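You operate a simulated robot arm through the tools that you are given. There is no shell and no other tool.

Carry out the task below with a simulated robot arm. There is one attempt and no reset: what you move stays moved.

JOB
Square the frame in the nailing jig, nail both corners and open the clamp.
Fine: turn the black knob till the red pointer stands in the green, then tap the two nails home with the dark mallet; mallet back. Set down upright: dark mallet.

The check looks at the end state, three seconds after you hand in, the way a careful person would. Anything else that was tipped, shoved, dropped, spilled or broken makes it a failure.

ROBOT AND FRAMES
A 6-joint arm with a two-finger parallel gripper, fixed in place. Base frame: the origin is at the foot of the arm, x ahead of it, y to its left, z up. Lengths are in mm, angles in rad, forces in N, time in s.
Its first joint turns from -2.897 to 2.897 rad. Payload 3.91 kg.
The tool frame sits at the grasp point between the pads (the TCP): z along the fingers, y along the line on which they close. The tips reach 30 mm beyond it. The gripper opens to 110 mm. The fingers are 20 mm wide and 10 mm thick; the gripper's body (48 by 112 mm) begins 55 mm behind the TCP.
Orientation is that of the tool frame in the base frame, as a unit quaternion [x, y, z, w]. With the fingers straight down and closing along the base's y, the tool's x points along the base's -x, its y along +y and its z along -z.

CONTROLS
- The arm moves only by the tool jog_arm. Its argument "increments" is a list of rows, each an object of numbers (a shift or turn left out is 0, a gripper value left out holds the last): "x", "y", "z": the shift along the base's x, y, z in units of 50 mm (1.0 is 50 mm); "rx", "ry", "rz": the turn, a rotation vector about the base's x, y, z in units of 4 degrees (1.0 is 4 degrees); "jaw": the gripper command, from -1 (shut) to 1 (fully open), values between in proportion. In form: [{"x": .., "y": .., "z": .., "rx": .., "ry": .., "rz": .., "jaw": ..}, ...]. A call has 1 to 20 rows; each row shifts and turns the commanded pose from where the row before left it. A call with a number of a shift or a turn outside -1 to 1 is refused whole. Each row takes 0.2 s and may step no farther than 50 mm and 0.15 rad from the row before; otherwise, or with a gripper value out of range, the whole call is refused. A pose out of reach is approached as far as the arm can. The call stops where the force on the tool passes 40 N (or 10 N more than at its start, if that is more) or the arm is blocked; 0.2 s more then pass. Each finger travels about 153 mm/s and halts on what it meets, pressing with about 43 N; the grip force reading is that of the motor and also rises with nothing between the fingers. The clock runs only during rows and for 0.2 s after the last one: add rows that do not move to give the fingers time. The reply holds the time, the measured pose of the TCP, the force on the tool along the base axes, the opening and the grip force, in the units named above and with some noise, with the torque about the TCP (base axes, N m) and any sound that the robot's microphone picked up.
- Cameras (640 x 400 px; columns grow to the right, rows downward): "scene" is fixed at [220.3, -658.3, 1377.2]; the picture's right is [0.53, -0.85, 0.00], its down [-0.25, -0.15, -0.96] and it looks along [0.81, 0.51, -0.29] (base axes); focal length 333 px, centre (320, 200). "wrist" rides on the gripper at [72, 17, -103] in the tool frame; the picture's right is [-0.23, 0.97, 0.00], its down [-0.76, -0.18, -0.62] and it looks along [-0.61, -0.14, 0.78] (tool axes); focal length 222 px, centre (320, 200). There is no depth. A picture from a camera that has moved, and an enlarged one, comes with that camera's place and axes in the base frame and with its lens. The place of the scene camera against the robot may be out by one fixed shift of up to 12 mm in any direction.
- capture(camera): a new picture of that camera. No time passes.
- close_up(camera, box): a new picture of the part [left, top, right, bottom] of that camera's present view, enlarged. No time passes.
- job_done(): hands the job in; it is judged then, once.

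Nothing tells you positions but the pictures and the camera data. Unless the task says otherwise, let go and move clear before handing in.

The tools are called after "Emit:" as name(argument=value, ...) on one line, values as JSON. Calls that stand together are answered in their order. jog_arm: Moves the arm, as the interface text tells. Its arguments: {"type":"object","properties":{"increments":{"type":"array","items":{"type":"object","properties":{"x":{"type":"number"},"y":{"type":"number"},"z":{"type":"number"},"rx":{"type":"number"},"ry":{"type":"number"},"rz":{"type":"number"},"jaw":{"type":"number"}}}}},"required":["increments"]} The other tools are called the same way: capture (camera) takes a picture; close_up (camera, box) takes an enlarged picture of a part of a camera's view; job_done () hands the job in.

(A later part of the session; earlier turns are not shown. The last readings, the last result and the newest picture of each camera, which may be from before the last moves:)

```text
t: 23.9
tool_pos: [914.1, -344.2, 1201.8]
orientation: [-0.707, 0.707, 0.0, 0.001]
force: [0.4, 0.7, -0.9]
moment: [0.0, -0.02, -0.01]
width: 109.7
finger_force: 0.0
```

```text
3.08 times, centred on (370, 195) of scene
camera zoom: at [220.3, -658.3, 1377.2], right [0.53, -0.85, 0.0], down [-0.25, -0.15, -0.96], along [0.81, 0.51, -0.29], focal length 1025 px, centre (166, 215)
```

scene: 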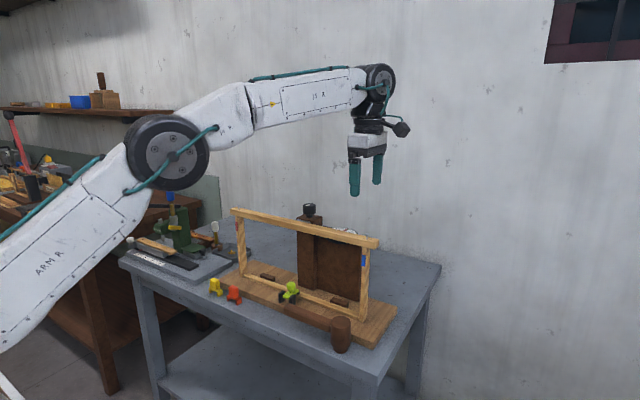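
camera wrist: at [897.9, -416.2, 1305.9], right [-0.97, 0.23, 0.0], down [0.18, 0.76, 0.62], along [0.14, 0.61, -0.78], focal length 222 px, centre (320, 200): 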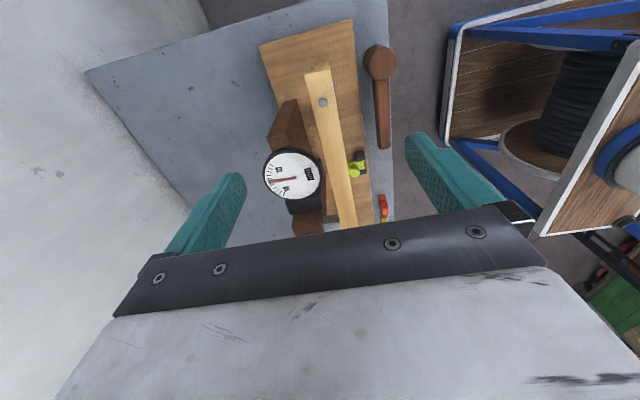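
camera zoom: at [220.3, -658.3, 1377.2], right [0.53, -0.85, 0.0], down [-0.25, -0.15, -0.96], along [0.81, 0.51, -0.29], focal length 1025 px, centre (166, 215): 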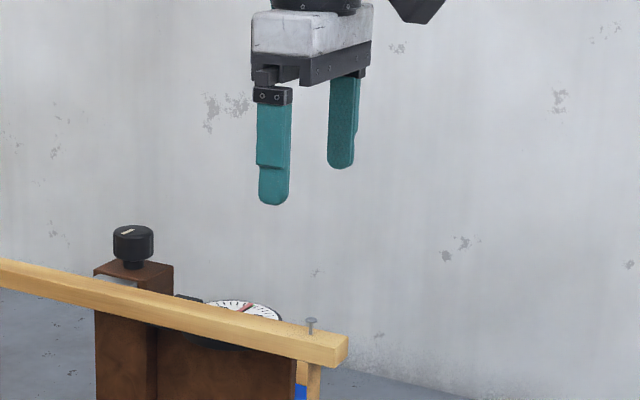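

The right nail's head is at about (909,-353.5,1066), protruding about 11 mm. The mallet head top is at about (808,-341,873), 50 mm in diameter, with the handle along +y and the table at about 803. The dial confirms the pointer is in the green. I'll move above the mallet head.

Emit:
jog_arm(increments=[{"x": -0.7}, {"x": -0.7, "y": 0.06}, {"x": -0.72}, {"z": -0.9}, {"z": -0.9}, {"z": -0.9}, {"z": -0.9}, {"z": -0.4, "jaw": 0.5}, {}, {}])

Emit:
capture(camera="wrist")

Emit:
close_up(camera="wrist", box=[240, 80, 400, 220])

Emit:
capture(camera="scene")

```text
t: 26.1
tool_pos: [812.7, -341.0, 1005.4]
orientation: [-0.707, 0.707, 0.0, 0.001]
force: [0.3, 0.7, 1.0]
moment: [-0.02, 0.03, -0.01]
width: 82.4
finger_force: 0.1
```

```text
taken
camera wrist: at [795.0, -412.8, 1108.1], right [-0.97, 0.23, 0.0], down [0.18, 0.76, 0.62], along [0.14, 0.61, -0.78], focal length 222 px, centre (320, 200)
```

wrist: 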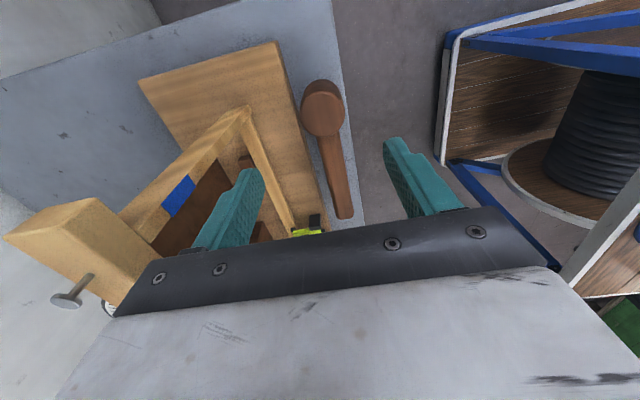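

```text
2.86 times, centred on (320, 150) of wrist
camera zoom: at [795.0, -412.8, 1108.1], right [-0.97, 0.23, 0.0], down [0.18, 0.76, 0.62], along [0.14, 0.61, -0.78], focal length 635 px, centre (320, 343)
```

zoom: 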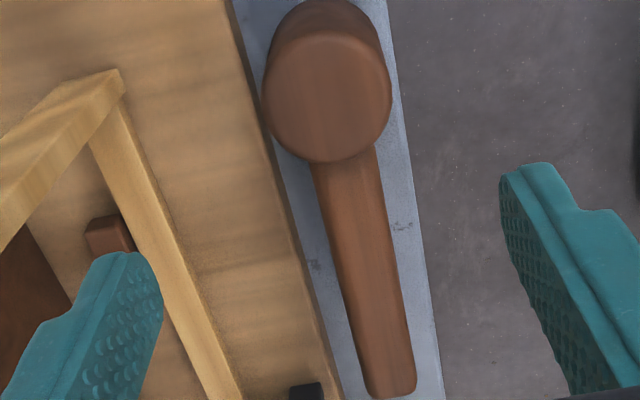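

```text
taken
```

scene: 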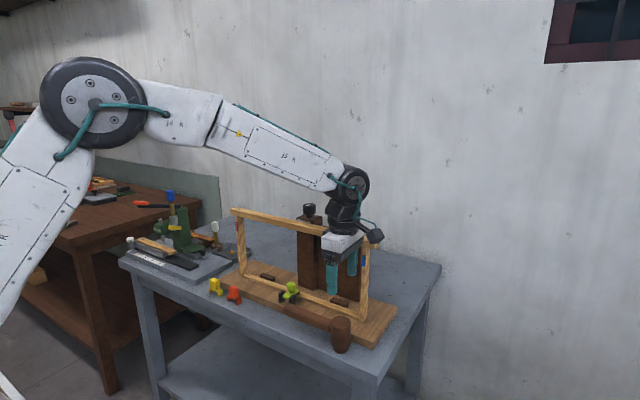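

The mallet head centre is at about (809,-342), with its top at about z 876 and a diameter of about 47 mm. I'll descend partway and recheck.

Emit:
jog_arm(increments=[{"x": -0.06, "y": -0.02, "z": -0.5}, {"z": -0.5}, {"z": -0.6}, {}, {}])

Emit:
close_up(camera="wrist", box=[220, 80, 420, 220])

Emit:
close_up(camera="scene", box=[280, 150, 420, 370])

```text
t: 27.3
tool_pos: [805.8, -344.3, 921.1]
orientation: [-0.706, 0.708, 0.0, 0.001]
force: [-0.2, 0.2, 0.7]
moment: [-0.01, 0.01, 0.01]
width: 82.4
finger_force: 0.0
```

```text
2.86 times, centred on (320, 150) of wrist
camera zoom: at [788.7, -416.9, 1026.0], right [-0.97, 0.23, 0.0], down [0.18, 0.76, 0.62], along [0.14, 0.61, -0.78], focal length 635 px, centre (320, 343)
```

zoom: 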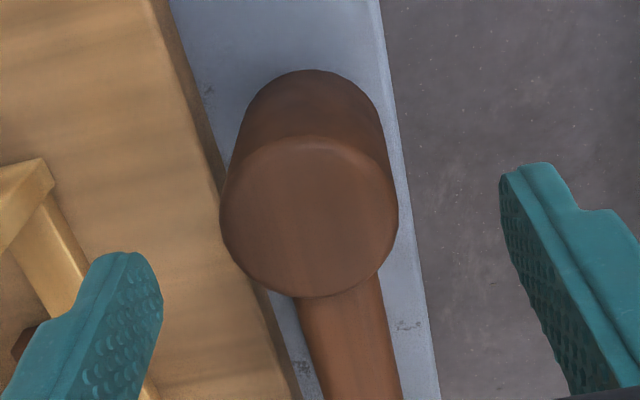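

```text
1.82 times, centred on (350, 260) of scene
camera zoom: at [220.3, -658.3, 1377.2], right [0.53, -0.85, 0.0], down [-0.25, -0.15, -0.96], along [0.81, 0.51, -0.29], focal length 606 px, centre (266, 91)
```

zoom: 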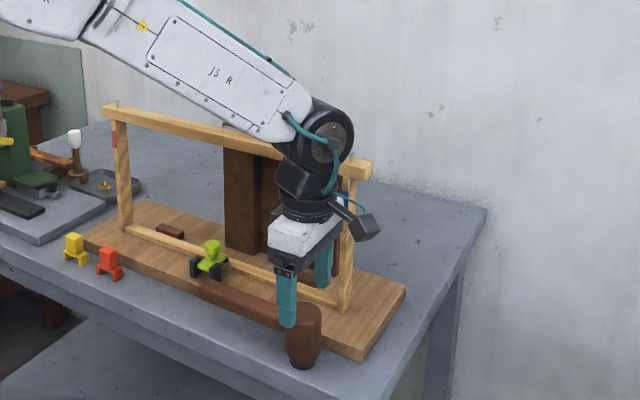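

The head centre is about 2–3 mm off in +x and +y, with its top about 48 mm below the TCP. I'll correct that, narrow the jaws, descend 56 mm and close on the head.

Emit:
jog_arm(increments=[{"x": 0.05, "y": 0.04, "jaw": 0.2}, {}, {"z": -0.4}, {"z": -0.4}, {"z": -0.32}, {}, {}])

Emit:
close_up(camera="wrist", box=[200, 80, 440, 240])

Emit:
close_up(camera="scene", box=[300, 260, 400, 370])

```text
t: 28.9
tool_pos: [811.5, -341.4, 867.5]
orientation: [0.707, -0.707, 0.0, 0.0]
force: [-1.2, -0.3, -0.2]
moment: [-0.04, -0.05, 0.01]
width: 66.0
finger_force: 0.0
```

```text
2.50 times, centred on (320, 160) of wrist
camera zoom: at [794.0, -413.0, 971.3], right [-0.97, 0.23, 0.0], down [0.18, 0.76, 0.62], along [0.14, 0.61, -0.78], focal length 555 px, centre (320, 300)
```

zoom: 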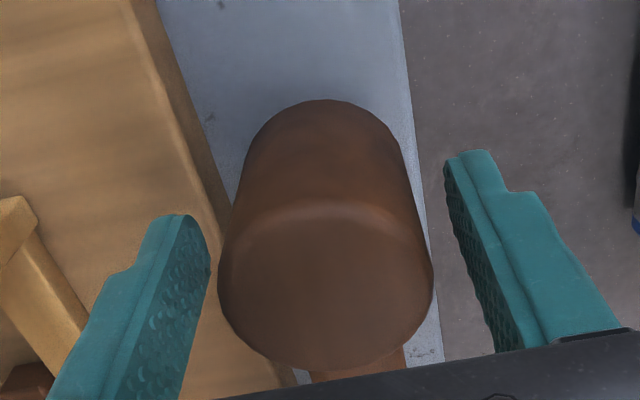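

```text
3.64 times, centred on (350, 315) of scene
camera zoom: at [220.3, -658.3, 1377.2], right [0.53, -0.85, 0.0], down [-0.25, -0.15, -0.96], along [0.81, 0.51, -0.29], focal length 1211 px, centre (211, -218)
```

zoom: 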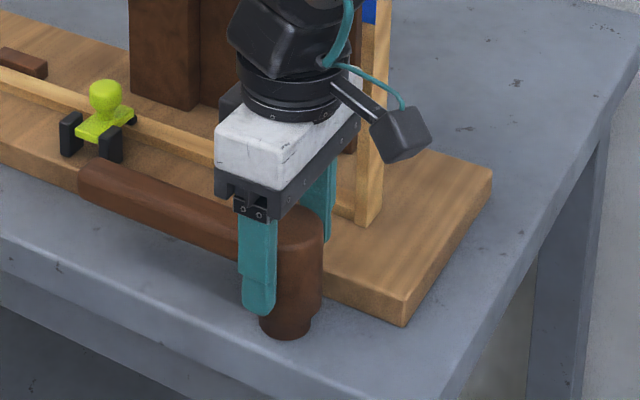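

The head is centred within about 1.5 mm, with its top about 7 mm above the TCP. I'll close the jaws.

Emit:
jog_arm(increments=[{"x": -0.03}, {"jaw": -0.05}, {"jaw": -0.5}, {}, {}])

Emit:
close_up(camera="wrist", box=[200, 80, 440, 240])

```text
t: 30.1
tool_pos: [810.1, -341.3, 868.3]
orientation: [-0.707, 0.707, -0.001, 0.002]
force: [1.3, -1.0, 2.4]
moment: [-0.06, -0.05, 0.0]
width: 47.0
finger_force: 43.2
```

```text
2.50 times, centred on (320, 160) of wrist
camera zoom: at [792.2, -412.5, 970.9], right [-0.97, 0.23, 0.0], down [0.18, 0.76, 0.62], along [0.14, 0.61, -0.78], focal length 555 px, centre (320, 300)
```

zoom: 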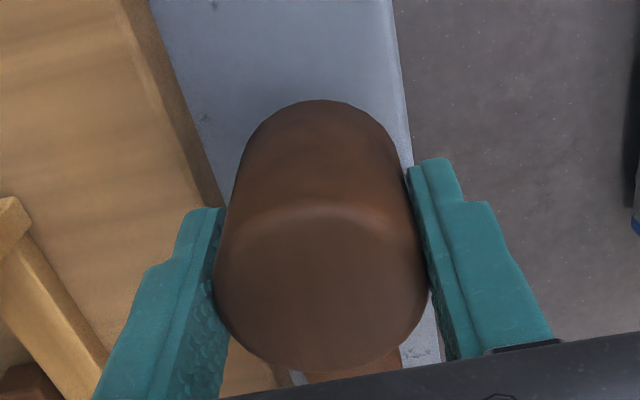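

The mallet head is gripped at 47 mm, in a nearly force-free pose. I'll lift it a little and check that it hangs straight.

Emit:
jog_arm(increments=[{"z": 0.2}, {"z": 0.3}, {"z": 0.5}, {}, {}])

Emit:
close_up(camera="scene", box=[270, 240, 400, 370])

Emit:
close_up(camera="wrist", box=[200, 80, 440, 240])

```text
t: 31.3
tool_pos: [808.3, -340.5, 918.3]
orientation: [-0.707, 0.707, 0.0, 0.001]
force: [0.7, 0.7, -3.2]
moment: [-0.03, -0.01, -0.03]
width: 47.2
finger_force: 43.4
```

```text
3.08 times, centred on (335, 305) of scene
camera zoom: at [220.3, -658.3, 1377.2], right [0.53, -0.85, 0.0], down [-0.25, -0.15, -0.96], along [0.81, 0.51, -0.29], focal length 1025 px, centre (274, -123)
```

zoom: 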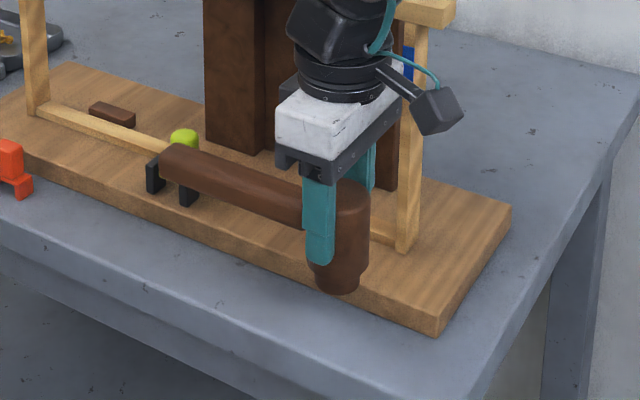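

```text
2.50 times, centred on (320, 160) of wrist
camera zoom: at [792.0, -412.7, 1021.2], right [-0.97, 0.23, 0.0], down [0.18, 0.76, 0.62], along [0.14, 0.61, -0.78], focal length 555 px, centre (320, 300)
```

zoom: 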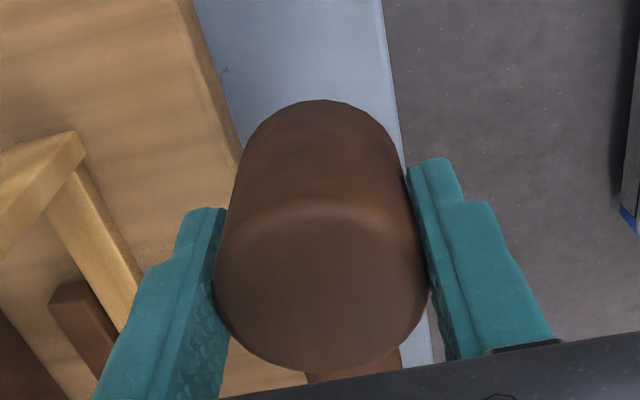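

The mallet is held straight. I'll raise it and carry it over the right nail, stopping well above.

Emit:
jog_arm(increments=[{"z": 0.8}, {"z": 0.9}, {"z": 0.9}, {"z": 0.9}, {"z": 0.9}, {"z": 0.9}, {"x": 0.5, "y": -0.06}, {"x": 0.5, "y": -0.06}, {"x": 0.5, "y": -0.06}, {"x": 0.48, "y": -0.06}, {}, {}])

Emit:
capture(camera="wrist")

Emit:
close_up(camera="scene", box=[280, 140, 420, 270])

```text
t: 33.9
tool_pos: [907.2, -352.7, 1181.9]
orientation: [-0.707, 0.707, 0.0, 0.001]
force: [-0.2, -0.1, -3.0]
moment: [-0.02, 0.01, -0.01]
width: 47.2
finger_force: 43.2
```

```text
taken
camera wrist: at [890.7, -423.8, 1285.1], right [-0.97, 0.23, 0.0], down [0.18, 0.76, 0.62], along [0.14, 0.61, -0.78], focal length 222 px, centre (320, 200)
```

wrist: 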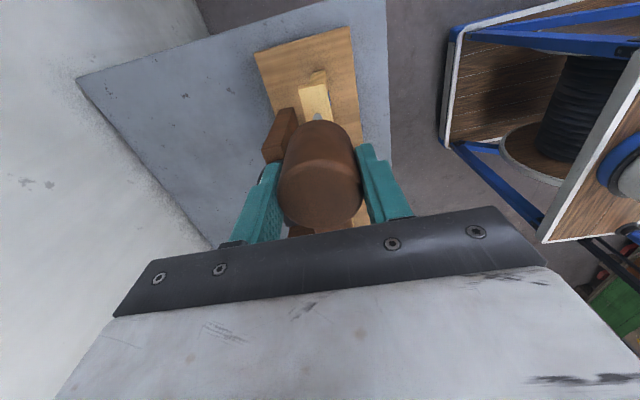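

```text
3.08 times, centred on (350, 205) of scene
camera zoom: at [220.3, -658.3, 1377.2], right [0.53, -0.85, 0.0], down [-0.25, -0.15, -0.96], along [0.81, 0.51, -0.29], focal length 1025 px, centre (228, 185)
```

zoom: 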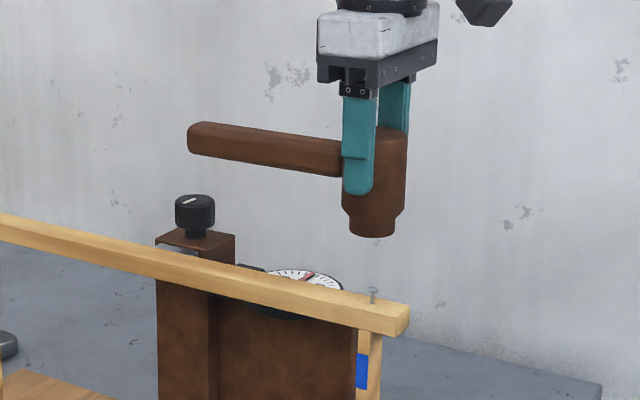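

The mallet head is right above the nail with a gap of about 50 mm. I'll lower it to about 15 mm and check again.

Emit:
jog_arm(increments=[{"z": -0.35}, {"z": -0.35}, {}, {}])

Emit:
close_up(camera="scene", box=[310, 170, 400, 260])

Emit:
close_up(camera="wrist", box=[260, 80, 380, 180])

```text
t: 34.9
tool_pos: [907.0, -351.5, 1145.5]
orientation: [-0.707, 0.708, 0.0, 0.002]
force: [0.2, 0.2, -2.7]
moment: [0.01, -0.01, -0.01]
width: 47.1
finger_force: 43.1
```

```text
4.44 times, centred on (355, 215) of scene
camera zoom: at [220.3, -658.3, 1377.2], right [0.53, -0.85, 0.0], down [-0.25, -0.15, -0.96], along [0.81, 0.51, -0.29], focal length 1480 px, centre (164, 133)
```

zoom: 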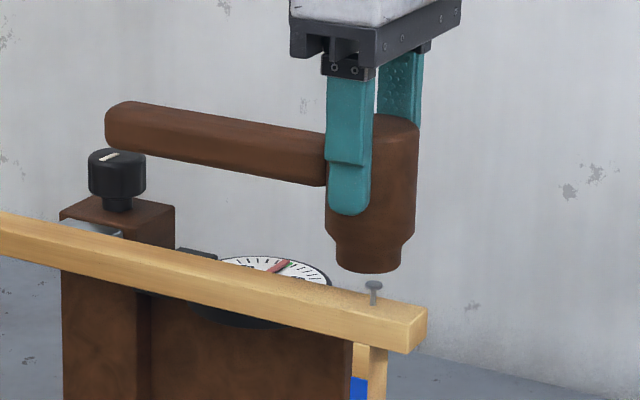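

```text
4.00 times, centred on (320, 130) of wrist
camera zoom: at [890.2, -423.1, 1249.6], right [-0.97, 0.23, 0.0], down [0.18, 0.76, 0.62], along [0.14, 0.61, -0.78], focal length 888 px, centre (320, 480)
```

zoom: 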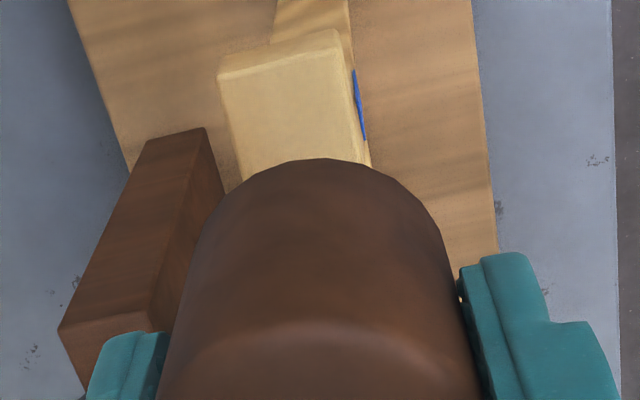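

The nail is about 3 mm to the scene's right of the face centre. I'll correct that and make a first tap.

Emit:
jog_arm(increments=[{"x": 0.03, "y": -0.05}, {}, {"z": -0.5}, {}])

Emit:
close_up(camera="scene", box=[310, 170, 400, 260])

```text
t: 36.1
tool_pos: [908.6, -354.6, 1129.7]
orientation: [0.707, -0.707, 0.006, -0.004]
force: [-3.3, -1.3, 16.8]
moment: [-0.1, 0.23, 0.01]
width: 47.2
finger_force: 43.0
stopped in row 4: the force on the tool passed its limit at 41 N (the readings are from after the stop); the commanded pose is now the measured one
```

```text
4.44 times, centred on (355, 215) of scene
camera zoom: at [220.3, -658.3, 1377.2], right [0.53, -0.85, 0.0], down [-0.25, -0.15, -0.96], along [0.81, 0.51, -0.29], focal length 1480 px, centre (164, 133)
```

zoom: 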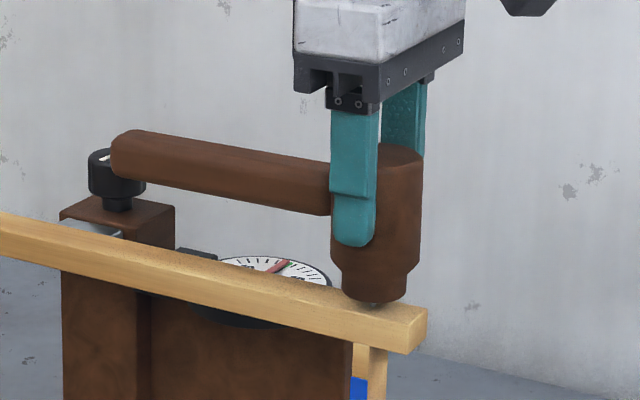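

Contact was made. I'll lift and see how far the nail went.

Emit:
jog_arm(increments=[{"z": 0.5}, {}, {}])

Emit:
close_up(camera="scene", box=[310, 170, 400, 260])

Emit:
close_up(camera="scene", box=[360, 220, 400, 250])

```text
t: 36.9
tool_pos: [910.1, -352.5, 1151.1]
orientation: [0.707, -0.707, 0.005, -0.003]
force: [0.4, 0.0, -3.9]
moment: [-0.05, 0.04, 0.0]
width: 47.0
finger_force: 43.4
```

```text
4.44 times, centred on (355, 215) of scene
camera zoom: at [220.3, -658.3, 1377.2], right [0.53, -0.85, 0.0], down [-0.25, -0.15, -0.96], along [0.81, 0.51, -0.29], focal length 1480 px, centre (164, 133)
```

zoom: 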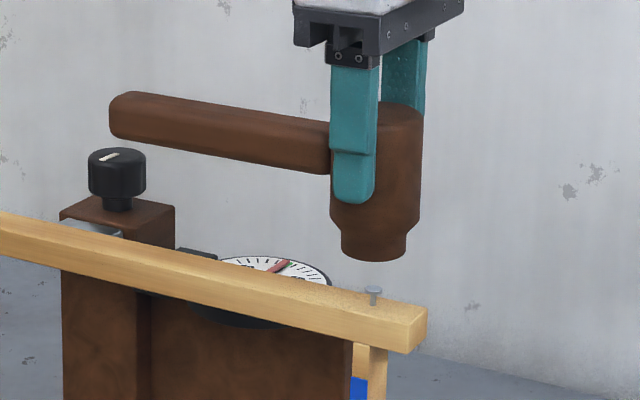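

```text
13.33 times, centred on (380, 235) of scene
camera zoom: at [220.3, -658.3, 1377.2], right [0.53, -0.85, 0.0], down [-0.25, -0.15, -0.96], along [0.81, 0.51, -0.29], focal length 4441 px, centre (-480, -267)
```

zoom: 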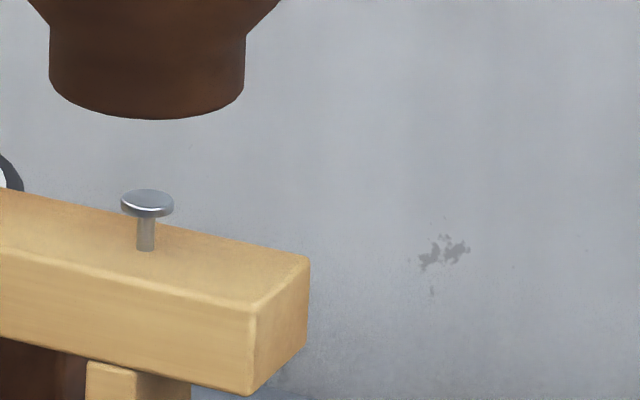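

The nail went in by about 3 mm, so tapping works and the grip has not slipped. I'll tap again, a bit faster.

Emit:
jog_arm(increments=[{"z": -0.8}, {}])

Emit:
jog_arm(increments=[{"z": 0.5}, {}, {}])

Emit:
close_up(camera="scene", box=[310, 170, 400, 260])

Emit:
close_up(camera="scene", box=[360, 220, 400, 250])

```text
t: 37.5
tool_pos: [908.6, -352.2, 1114.8]
orientation: [0.707, -0.707, 0.006, -0.004]
force: [4.9, -0.2, 14.4]
moment: [0.01, -0.27, 0.02]
width: 47.4
finger_force: 42.7
```

```text
t: 38.3
tool_pos: [909.3, -353.1, 1136.1]
orientation: [0.707, -0.707, 0.004, -0.004]
force: [-0.2, -0.1, -2.9]
moment: [-0.02, -0.01, 0.0]
width: 47.4
finger_force: 42.7
```

```text
4.44 times, centred on (355, 215) of scene
camera zoom: at [220.3, -658.3, 1377.2], right [0.53, -0.85, 0.0], down [-0.25, -0.15, -0.96], along [0.81, 0.51, -0.29], focal length 1480 px, centre (164, 133)
```

zoom: 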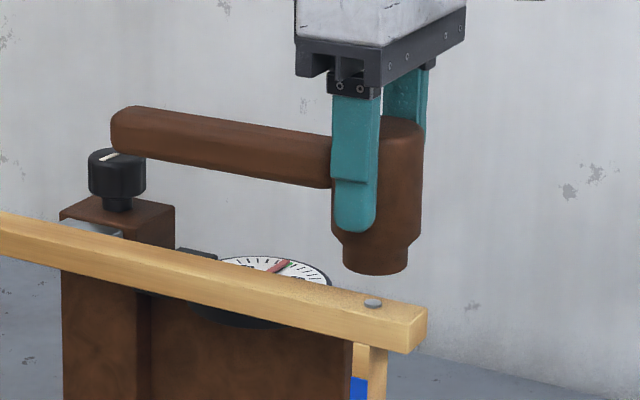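

```text
13.33 times, centred on (380, 235) of scene
camera zoom: at [220.3, -658.3, 1377.2], right [0.53, -0.85, 0.0], down [-0.25, -0.15, -0.96], along [0.81, 0.51, -0.29], focal length 4441 px, centre (-480, -267)
```

zoom: 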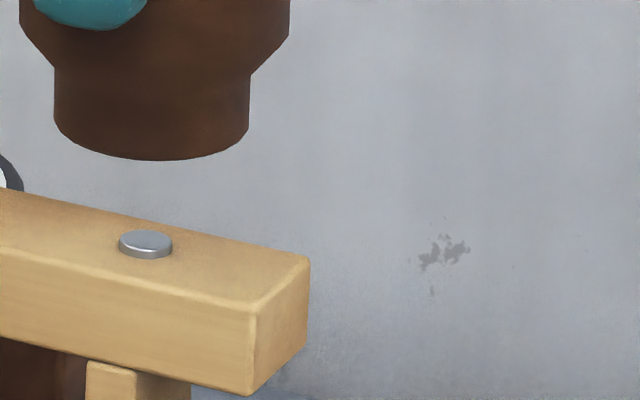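

The right nail appears flush. The mallet slid about 9 mm up in the grip when the nail bottomed out, so I'll account for that. I'll check the nail in more detail.

Emit:
close_up(camera="scene", box=[362, 230, 382, 244])

Emit:
close_up(camera="wrist", box=[200, 60, 440, 240])

Emit:
close_up(camera="scene", box=[330, 220, 370, 245])

```text
16.00 times, centred on (372, 237) of scene
camera zoom: at [220.3, -658.3, 1377.2], right [0.53, -0.85, 0.0], down [-0.25, -0.15, -0.96], along [0.81, 0.51, -0.29], focal length 5330 px, centre (-512, -392)
```

zoom: 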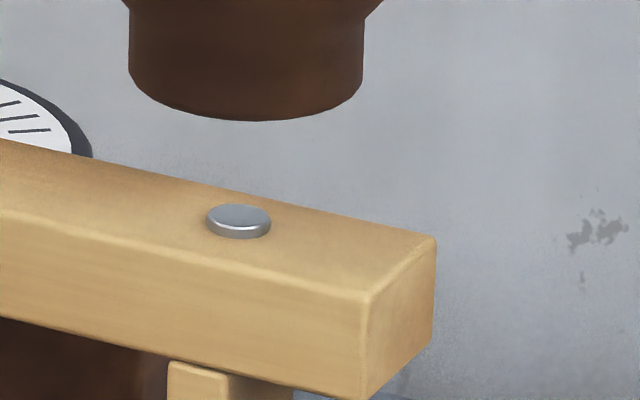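

```text
2.22 times, centred on (320, 150) of wrist
camera zoom: at [892.5, -425.0, 1240.2], right [-0.97, 0.23, -0.01], down [0.17, 0.76, 0.62], along [0.15, 0.61, -0.78], focal length 494 px, centre (320, 311)
```

zoom: 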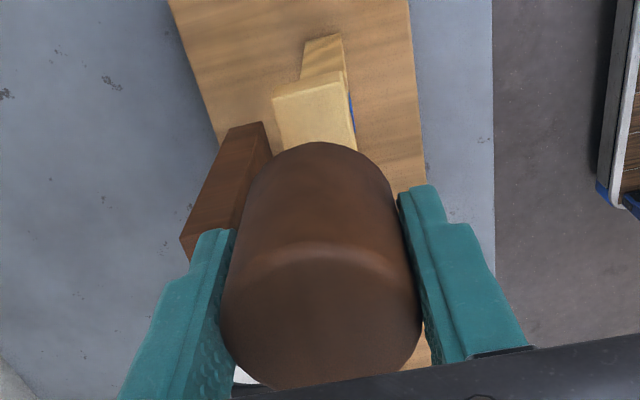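

```text
16.00 times, centred on (350, 232) of scene
camera zoom: at [220.3, -658.3, 1377.2], right [0.53, -0.85, 0.0], down [-0.25, -0.15, -0.96], along [0.81, 0.51, -0.29], focal length 5330 px, centre (-160, -320)
```

zoom: 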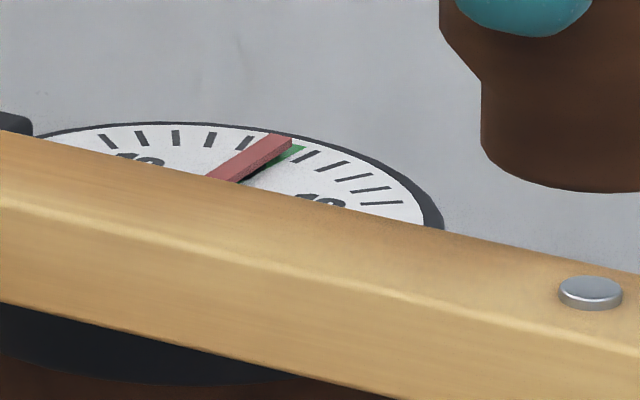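

The right nail is seated. I'll raise the mallet and travel along the frame to the left nail, stopping a little beyond it so the wrist camera can see the nail.

Emit:
jog_arm(increments=[{"z": 0.7}, {"z": 0.6}, {"y": 0.9}, {"y": 0.9}, {"y": 0.9}, {"y": 0.9}, {"y": 0.9}, {"y": 0.9}, {"y": 0.9}, {"y": 0.9}, {"y": 0.9}, {"y": 0.9}, {"y": 0.2}, {}, {}])

Emit:
capture(camera="wrist")

Emit:
capture(camera="scene")

Emit:
close_up(camera="scene", box=[170, 140, 290, 250])

Emit:
close_up(camera="wrist", box=[260, 40, 400, 150])

```text
t: 41.5
tool_pos: [909.4, 106.0, 1201.4]
orientation: [-0.707, 0.707, -0.004, 0.003]
force: [-0.5, -0.8, -2.9]
moment: [-0.02, 0.01, -0.01]
width: 47.2
finger_force: 42.6
```

```text
taken
camera wrist: at [891.3, 34.5, 1304.8], right [-0.97, 0.23, -0.01], down [0.17, 0.76, 0.62], along [0.15, 0.61, -0.78], focal length 222 px, centre (320, 200)
```

wrist: 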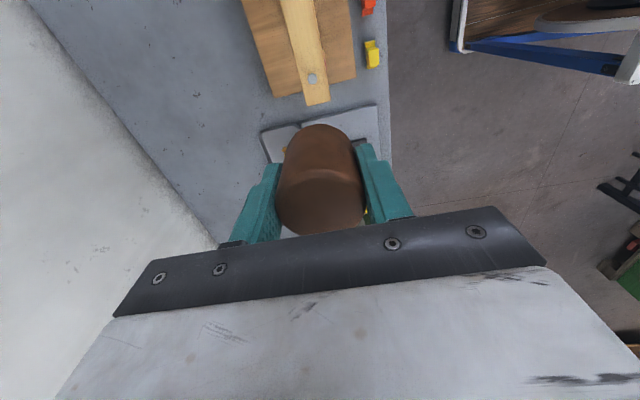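

```text
taken
```

scene: 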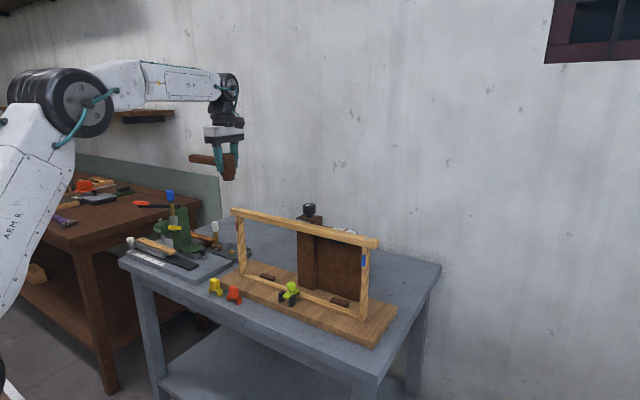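

```text
3.64 times, centred on (230, 195) of scene
camera zoom: at [220.3, -658.3, 1377.2], right [0.53, -0.85, 0.0], down [-0.25, -0.15, -0.96], along [0.81, 0.51, -0.29], focal length 1211 px, centre (647, 218)
```

zoom: 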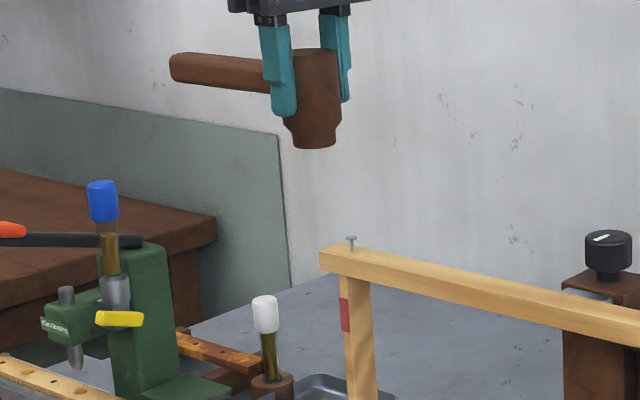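

```text
3.64 times, centred on (330, 95) of wrist
camera zoom: at [891.3, 34.5, 1304.8], right [-0.97, 0.23, -0.01], down [0.17, 0.76, 0.62], along [0.15, 0.61, -0.78], focal length 808 px, centre (284, 582)
```

zoom: 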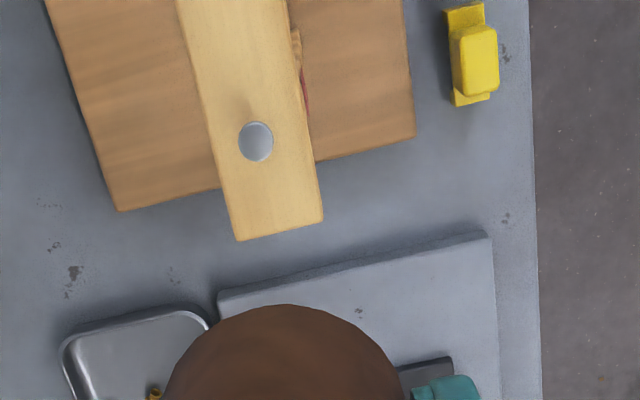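

The left nail is at about (909.5, 74, 1066). I'll position the mallet over it with a gap of about 25 mm.

Emit:
jog_arm(increments=[{"y": -0.63}, {"z": -0.5}, {"z": -0.6}, {}, {}])

Emit:
close_up(camera="scene", box=[190, 140, 290, 230])

Emit:
close_up(camera="wrist", box=[240, 60, 400, 180])

```text
t: 42.7
tool_pos: [907.6, 75.7, 1148.2]
orientation: [0.707, -0.707, 0.004, -0.004]
force: [0.9, -0.9, -3.0]
moment: [-0.05, -0.03, -0.01]
width: 47.1
finger_force: 43.0
```

```text
4.44 times, centred on (240, 185) of scene
camera zoom: at [220.3, -658.3, 1377.2], right [0.53, -0.85, 0.0], down [-0.25, -0.15, -0.96], along [0.81, 0.51, -0.29], focal length 1480 px, centre (676, 267)
```

zoom: 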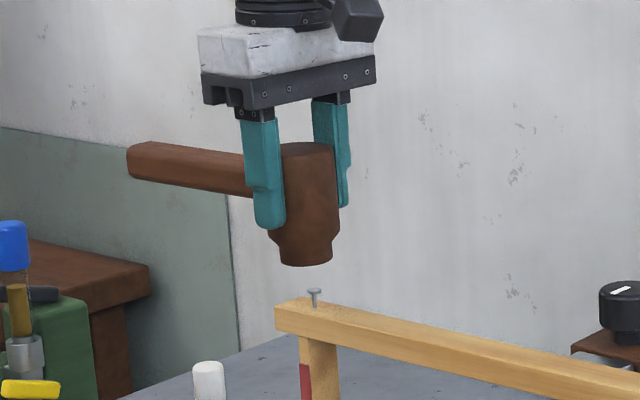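

```text
3.33 times, centred on (320, 120) of wrist
camera zoom: at [890.1, 3.5, 1250.7], right [-0.97, 0.23, -0.01], down [0.17, 0.76, 0.62], along [0.15, 0.61, -0.78], focal length 740 px, centre (320, 467)
```

zoom: 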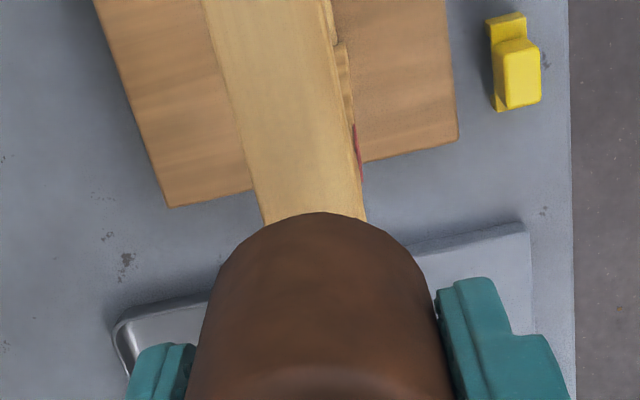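

The nail is about 3 mm to the scene's right of the face centre. I'll correct that, then tap with limited overshoot.

Emit:
jog_arm(increments=[{"x": 0.03, "y": -0.05}, {}, {"z": -0.7}, {}])

Emit:
jog_arm(increments=[{"z": 0.4}, {}, {}])

Emit:
close_up(camera="scene", box=[190, 140, 290, 230])

Emit:
close_up(camera="scene", box=[225, 195, 255, 217])

```text
t: 43.7
tool_pos: [911.1, 74.5, 1116.0]
orientation: [0.708, -0.707, 0.008, -0.008]
force: [0.2, -3.2, 8.9]
moment: [-0.18, -0.01, 0.0]
width: 47.4
finger_force: 43.0
stopped in row 4: the force on the tool passed its limit at 59 N (the readings are from after the stop); the commanded pose is now the measured one
```

```text
t: 44.5
tool_pos: [913.3, 75.7, 1134.2]
orientation: [-0.707, 0.707, -0.007, 0.005]
force: [-0.9, 0.9, -3.6]
moment: [-0.03, -0.02, 0.01]
width: 47.1
finger_force: 42.9
```

```text
4.44 times, centred on (240, 185) of scene
camera zoom: at [220.3, -658.3, 1377.2], right [0.53, -0.85, 0.0], down [-0.25, -0.15, -0.96], along [0.81, 0.51, -0.29], focal length 1480 px, centre (676, 267)
```

zoom: 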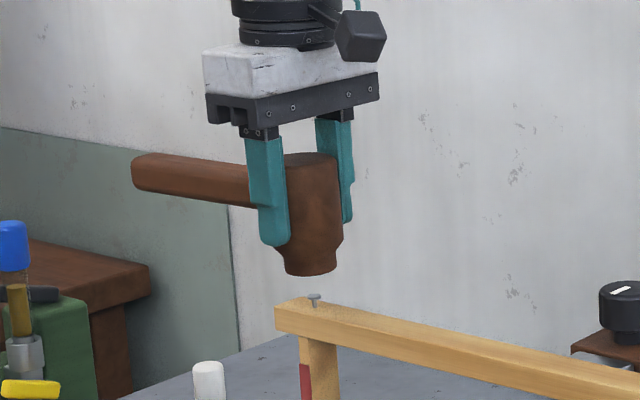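

```text
16.00 times, centred on (240, 206) of scene
camera zoom: at [220.3, -658.3, 1377.2], right [0.53, -0.85, 0.0], down [-0.25, -0.15, -0.96], along [0.81, 0.51, -0.29], focal length 5330 px, centre (1600, 104)
```

zoom: 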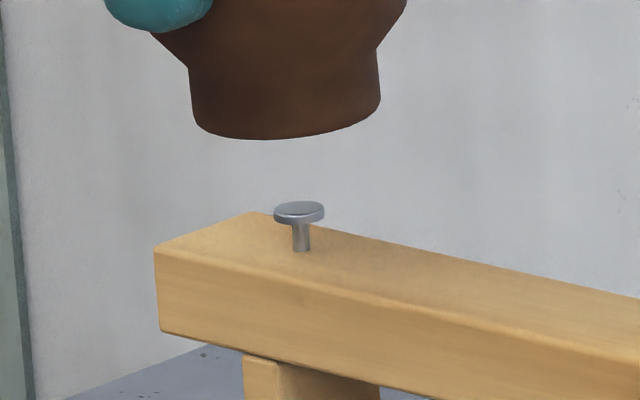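

The left nail is about 4 mm further in, with about 7 mm left. The tool has picked up a tilt of about 1°, so I'll level it, raise a bit and tap faster.

Emit:
jog_arm(increments=[{"ry": 0.24, "z": 0.3}, {}, {}])

Emit:
close_up(camera="scene", box=[190, 140, 290, 230])

Emit:
close_up(camera="wrist", box=[200, 60, 440, 240])

```text
t: 45.3
tool_pos: [911.2, 76.2, 1150.4]
orientation: [-0.707, 0.707, 0.0, 0.0]
force: [-0.6, 0.3, -3.2]
moment: [-0.01, 0.01, 0.0]
width: 47.2
finger_force: 42.8
```

```text
4.44 times, centred on (240, 185) of scene
camera zoom: at [220.3, -658.3, 1377.2], right [0.53, -0.85, 0.0], down [-0.25, -0.15, -0.96], along [0.81, 0.51, -0.29], focal length 1480 px, centre (676, 267)
```

zoom: 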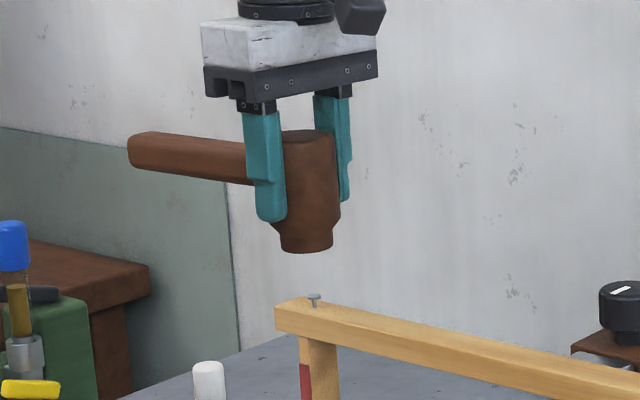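

```text
2.22 times, centred on (320, 150) of wrist
camera zoom: at [894.3, 5.1, 1254.3], right [-0.97, 0.23, 0.0], down [0.18, 0.76, 0.62], along [0.14, 0.61, -0.78], focal length 494 px, centre (320, 311)
```

zoom: 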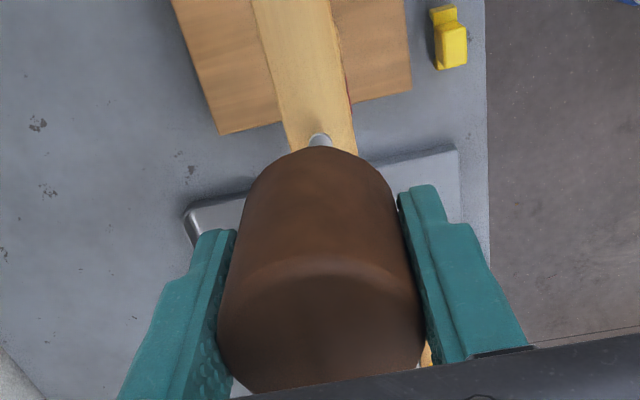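

The tool is level again with a gap of about 40 mm to the nail. Next is a firm tap with nearly no overshoot past flush.

Emit:
jog_arm(increments=[{"y": -0.04}, {}, {"z": -0.97}, {}])

Emit:
jog_arm(increments=[{"z": 0.4}, {}, {}])

Emit:
close_up(camera="scene", box=[190, 140, 290, 230])

Emit:
close_up(camera="scene", box=[225, 195, 255, 217])

```text
t: 46.3
tool_pos: [914.9, 75.0, 1109.0]
orientation: [0.708, -0.707, 0.006, -0.007]
force: [-2.4, -3.4, 14.5]
moment: [-0.24, 0.22, 0.03]
width: 47.5
finger_force: 43.0
stopped in row 4: the force on the tool passed its limit at 43 N (the readings are from after the stop); the commanded pose is now the measured one
```

```text
t: 47.1
tool_pos: [916.1, 75.7, 1127.2]
orientation: [0.708, -0.706, 0.005, -0.006]
force: [0.2, 0.2, -3.8]
moment: [-0.06, 0.01, 0.0]
width: 47.2
finger_force: 43.4
```

```text
4.44 times, centred on (240, 185) of scene
camera zoom: at [220.3, -658.3, 1377.2], right [0.53, -0.85, 0.0], down [-0.25, -0.15, -0.96], along [0.81, 0.51, -0.29], focal length 1480 px, centre (676, 267)
```

zoom: 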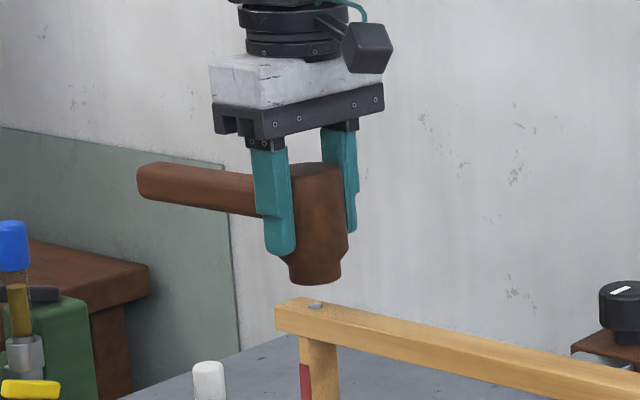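

```text
16.00 times, centred on (240, 206) of scene
camera zoom: at [220.3, -658.3, 1377.2], right [0.53, -0.85, 0.0], down [-0.25, -0.15, -0.96], along [0.81, 0.51, -0.29], focal length 5330 px, centre (1600, 104)
```

zoom: 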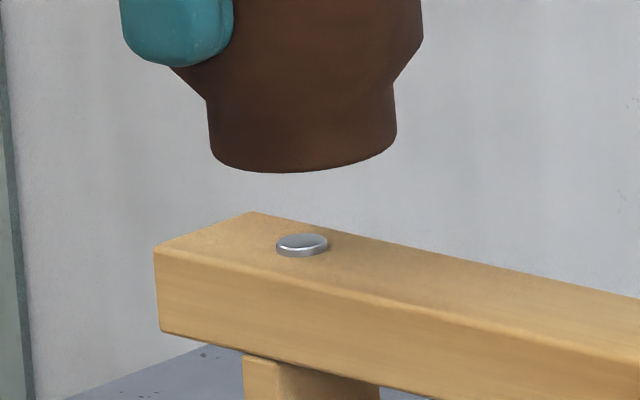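

Both nails sit flush with the rail. Now I'll level the tool, raise, and carry the mallet back over its original spot at about (809,-342).

Emit:
jog_arm(increments=[{"z": 0.7, "ry": 0.22}, {"z": 0.7}, {"x": -0.21, "y": -0.83}, {"x": -0.21, "y": -0.83}, {"x": -0.21, "y": -0.83}, {"x": -0.21, "y": -0.83}, {"x": -0.21, "y": -0.83}, {"x": -0.21, "y": -0.83}, {"x": -0.21, "y": -0.83}, {"x": -0.21, "y": -0.83}, {"x": -0.21, "y": -0.83}, {"x": -0.21, "y": -0.87}, {}, {}])

Emit:
capture(camera="wrist")

Emit:
capture(camera="scene")

Emit:
close_up(camera="wrist", box=[200, 80, 440, 240])

```text
t: 50.1
tool_pos: [808.3, -342.5, 1195.6]
orientation: [0.708, -0.706, -0.001, -0.001]
force: [0.2, 0.3, -3.4]
moment: [-0.03, -0.01, 0.03]
width: 47.2
finger_force: 43.4
```

```text
taken
camera wrist: at [791.6, -413.6, 1298.2], right [-0.97, 0.23, 0.0], down [0.18, 0.76, 0.62], along [0.14, 0.61, -0.78], focal length 222 px, centre (320, 200)
```

wrist: 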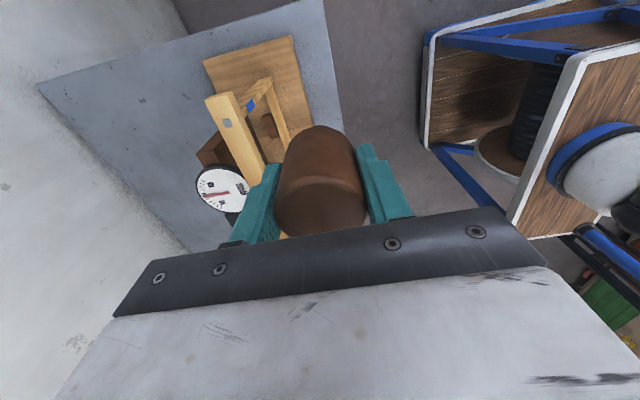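

```text
taken
```

scene: 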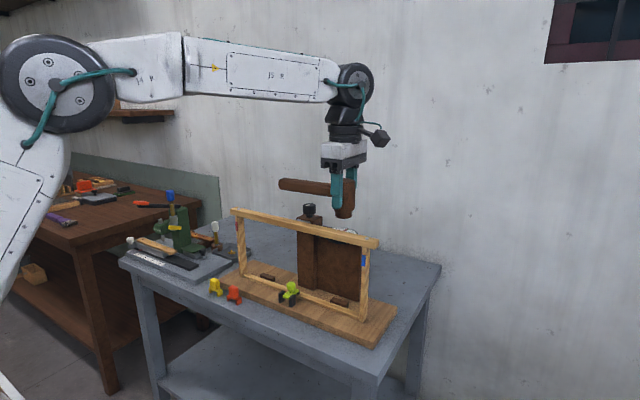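

```text
2.50 times, centred on (320, 160) of wrist
camera zoom: at [791.6, -413.6, 1298.2], right [-0.97, 0.23, 0.0], down [0.18, 0.76, 0.62], along [0.14, 0.61, -0.78], focal length 555 px, centre (320, 300)
```

zoom: 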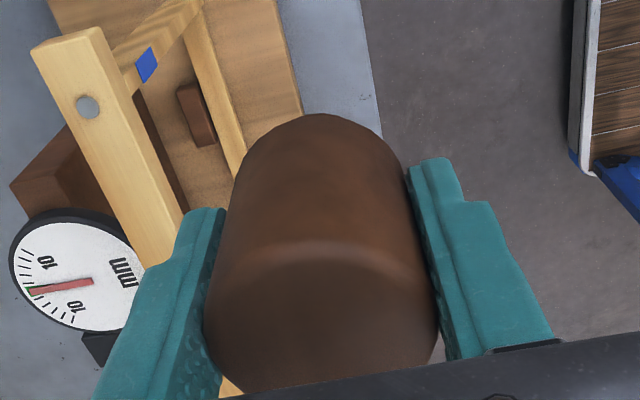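

The mallet is level; it now sits about 14 mm higher in the grip, with its bottom about 50 mm below the TCP. The dial still shows green. I'll descend to just above the table.

Emit:
jog_arm(increments=[{"z": -0.9}, {"z": -0.9}, {"z": -0.9}, {"z": -0.9}, {"z": -0.9}, {"z": -0.9}, {"z": -0.9}, {}, {}])

Emit:
close_up(camera="scene", box=[270, 260, 400, 370])

Emit:
close_up(camera="wrist", box=[200, 60, 440, 240])

```text
t: 52.1
tool_pos: [812.0, -340.3, 880.0]
orientation: [0.708, -0.706, -0.001, -0.001]
force: [0.2, -0.5, -3.0]
moment: [0.01, 0.04, -0.02]
width: 47.1
finger_force: 43.1
```

```text
3.64 times, centred on (335, 315) of scene
camera zoom: at [220.3, -658.3, 1377.2], right [0.53, -0.85, 0.0], down [-0.25, -0.15, -0.96], along [0.81, 0.51, -0.29], focal length 1211 px, centre (266, -218)
```

zoom: 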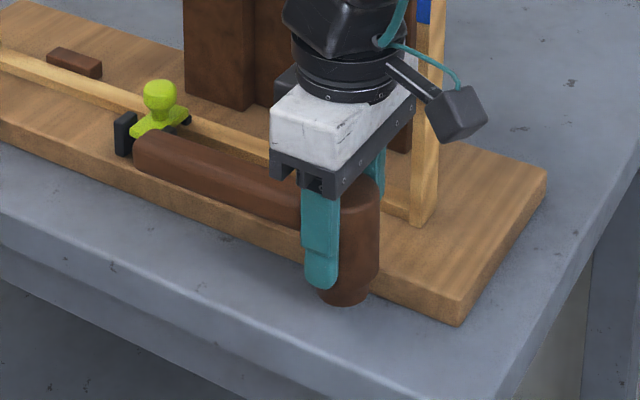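

```text
2.22 times, centred on (320, 150) of wrist
camera zoom: at [795.3, -412.5, 983.6], right [-0.97, 0.23, 0.0], down [0.18, 0.76, 0.62], along [0.14, 0.61, -0.78], focal length 494 px, centre (320, 311)
```

zoom: 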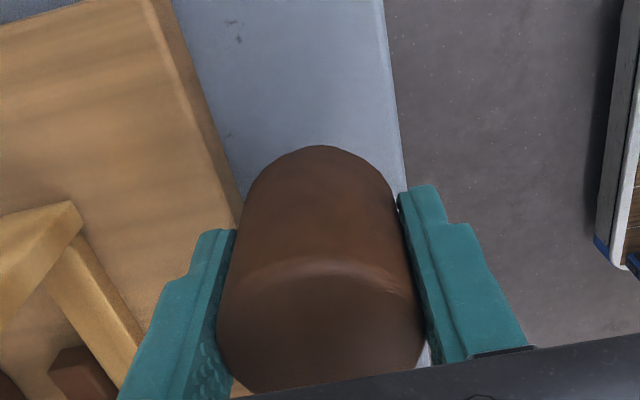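

I'm about 2–3 mm too far in +x relative to the original spot, so I'll correct that and lower slowly.

Emit:
jog_arm(increments=[{"x": -0.06, "y": -0.02}, {"z": -0.2}, {"z": -0.2}, {}, {}])

Emit:
close_up(camera="scene", box=[300, 280, 390, 360])

Emit:
close_up(camera="wrist", box=[200, 60, 440, 240])

```text
t: 53.3
tool_pos: [805.4, -341.2, 861.9]
orientation: [0.708, -0.706, -0.001, 0.0]
force: [-0.2, -1.1, -3.8]
moment: [-0.04, 0.04, 0.02]
width: 47.0
finger_force: 43.1
```

```text
5.00 times, centred on (345, 320) of scene
camera zoom: at [220.3, -658.3, 1377.2], right [0.53, -0.85, 0.0], down [-0.25, -0.15, -0.96], along [0.81, 0.51, -0.29], focal length 1666 px, centre (195, -400)
```

zoom: 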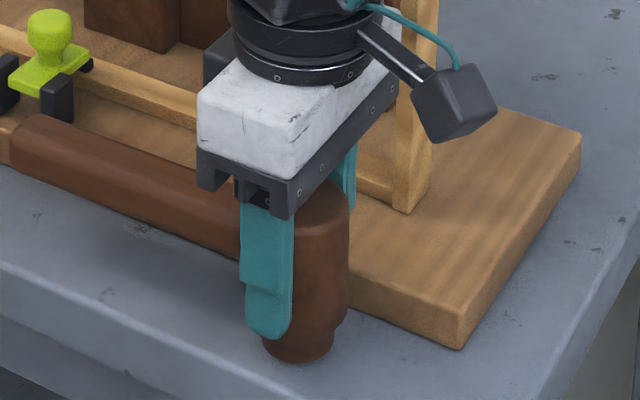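

```text
2.22 times, centred on (320, 150) of wrist
camera zoom: at [789.7, -414.2, 965.5], right [-0.97, 0.23, 0.0], down [0.18, 0.76, 0.62], along [0.14, 0.61, -0.78], focal length 494 px, centre (320, 311)
```

zoom: 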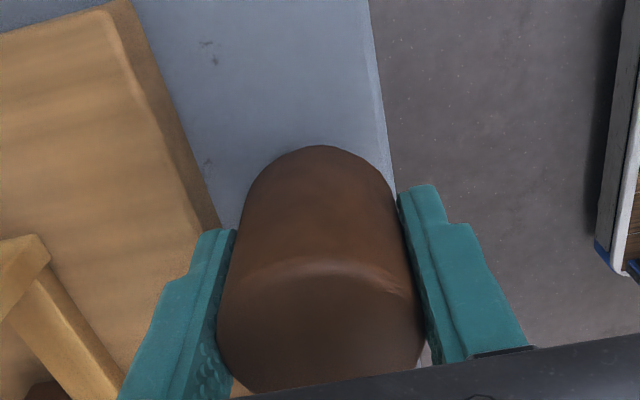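

Emit:
jog_arm(increments=[{"x": 0.03}, {"z": -0.05}, {"z": -0.05}, {}])

Emit:
jog_arm(increments=[{"z": -0.02}, {"z": -0.02}, {}])

```text
t: 54.3
tool_pos: [809.3, -342.2, 857.1]
orientation: [0.707, -0.707, -0.001, 0.0]
force: [-0.2, -0.2, -3.8]
moment: [-0.05, 0.02, -0.03]
width: 47.1
finger_force: 43.2
```

```text
t: 55.1
tool_pos: [808.2, -340.9, 856.0]
orientation: [0.708, -0.706, 0.0, 0.0]
force: [1.4, -0.2, 6.8]
moment: [0.09, -0.06, -0.03]
width: 47.2
finger_force: 42.7
```

The mallet has touched down, with about 10 N of contact force. I'll open only slightly so the finger stays clear of the board edge, then check.

Emit:
jog_arm(increments=[{"z": 0.01}, {"jaw": -0.04}, {}, {}])

Emit:
close_up(camera="wrist", box=[200, 80, 440, 240])

Emit:
close_up(camera="scene", box=[300, 280, 390, 360])

```text
t: 56.1
tool_pos: [808.4, -341.9, 855.8]
orientation: [0.707, -0.707, -0.001, -0.001]
force: [-0.4, 0.3, -1.0]
moment: [0.02, 0.04, -0.03]
width: 53.0
finger_force: 0.1
```

```text
2.50 times, centred on (320, 160) of wrist
camera zoom: at [792.0, -413.8, 958.7], right [-0.97, 0.23, 0.0], down [0.18, 0.76, 0.62], along [0.14, 0.61, -0.78], focal length 555 px, centre (320, 300)
```

zoom: 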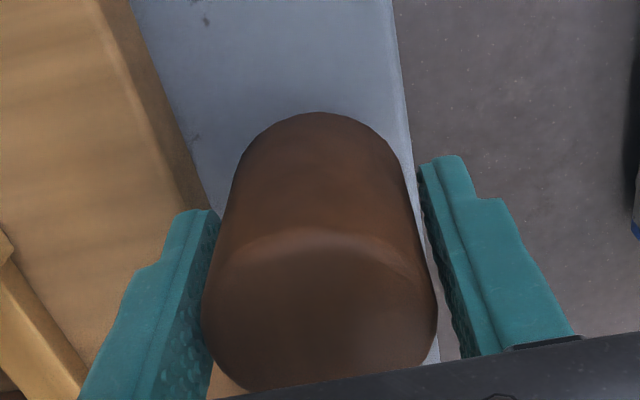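

```text
5.00 times, centred on (345, 320) of scene
camera zoom: at [220.3, -658.3, 1377.2], right [0.53, -0.85, 0.0], down [-0.25, -0.15, -0.96], along [0.81, 0.51, -0.29], focal length 1666 px, centre (195, -400)
```

zoom: 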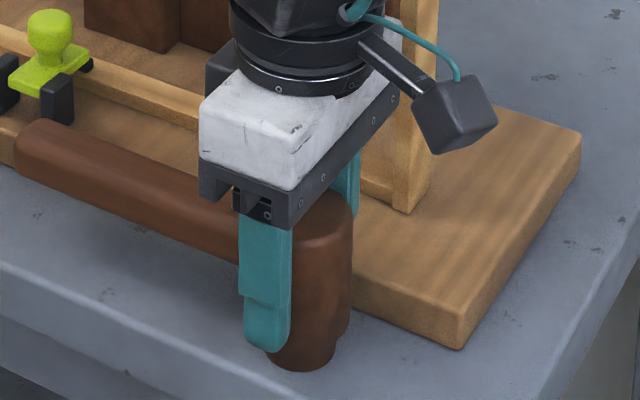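

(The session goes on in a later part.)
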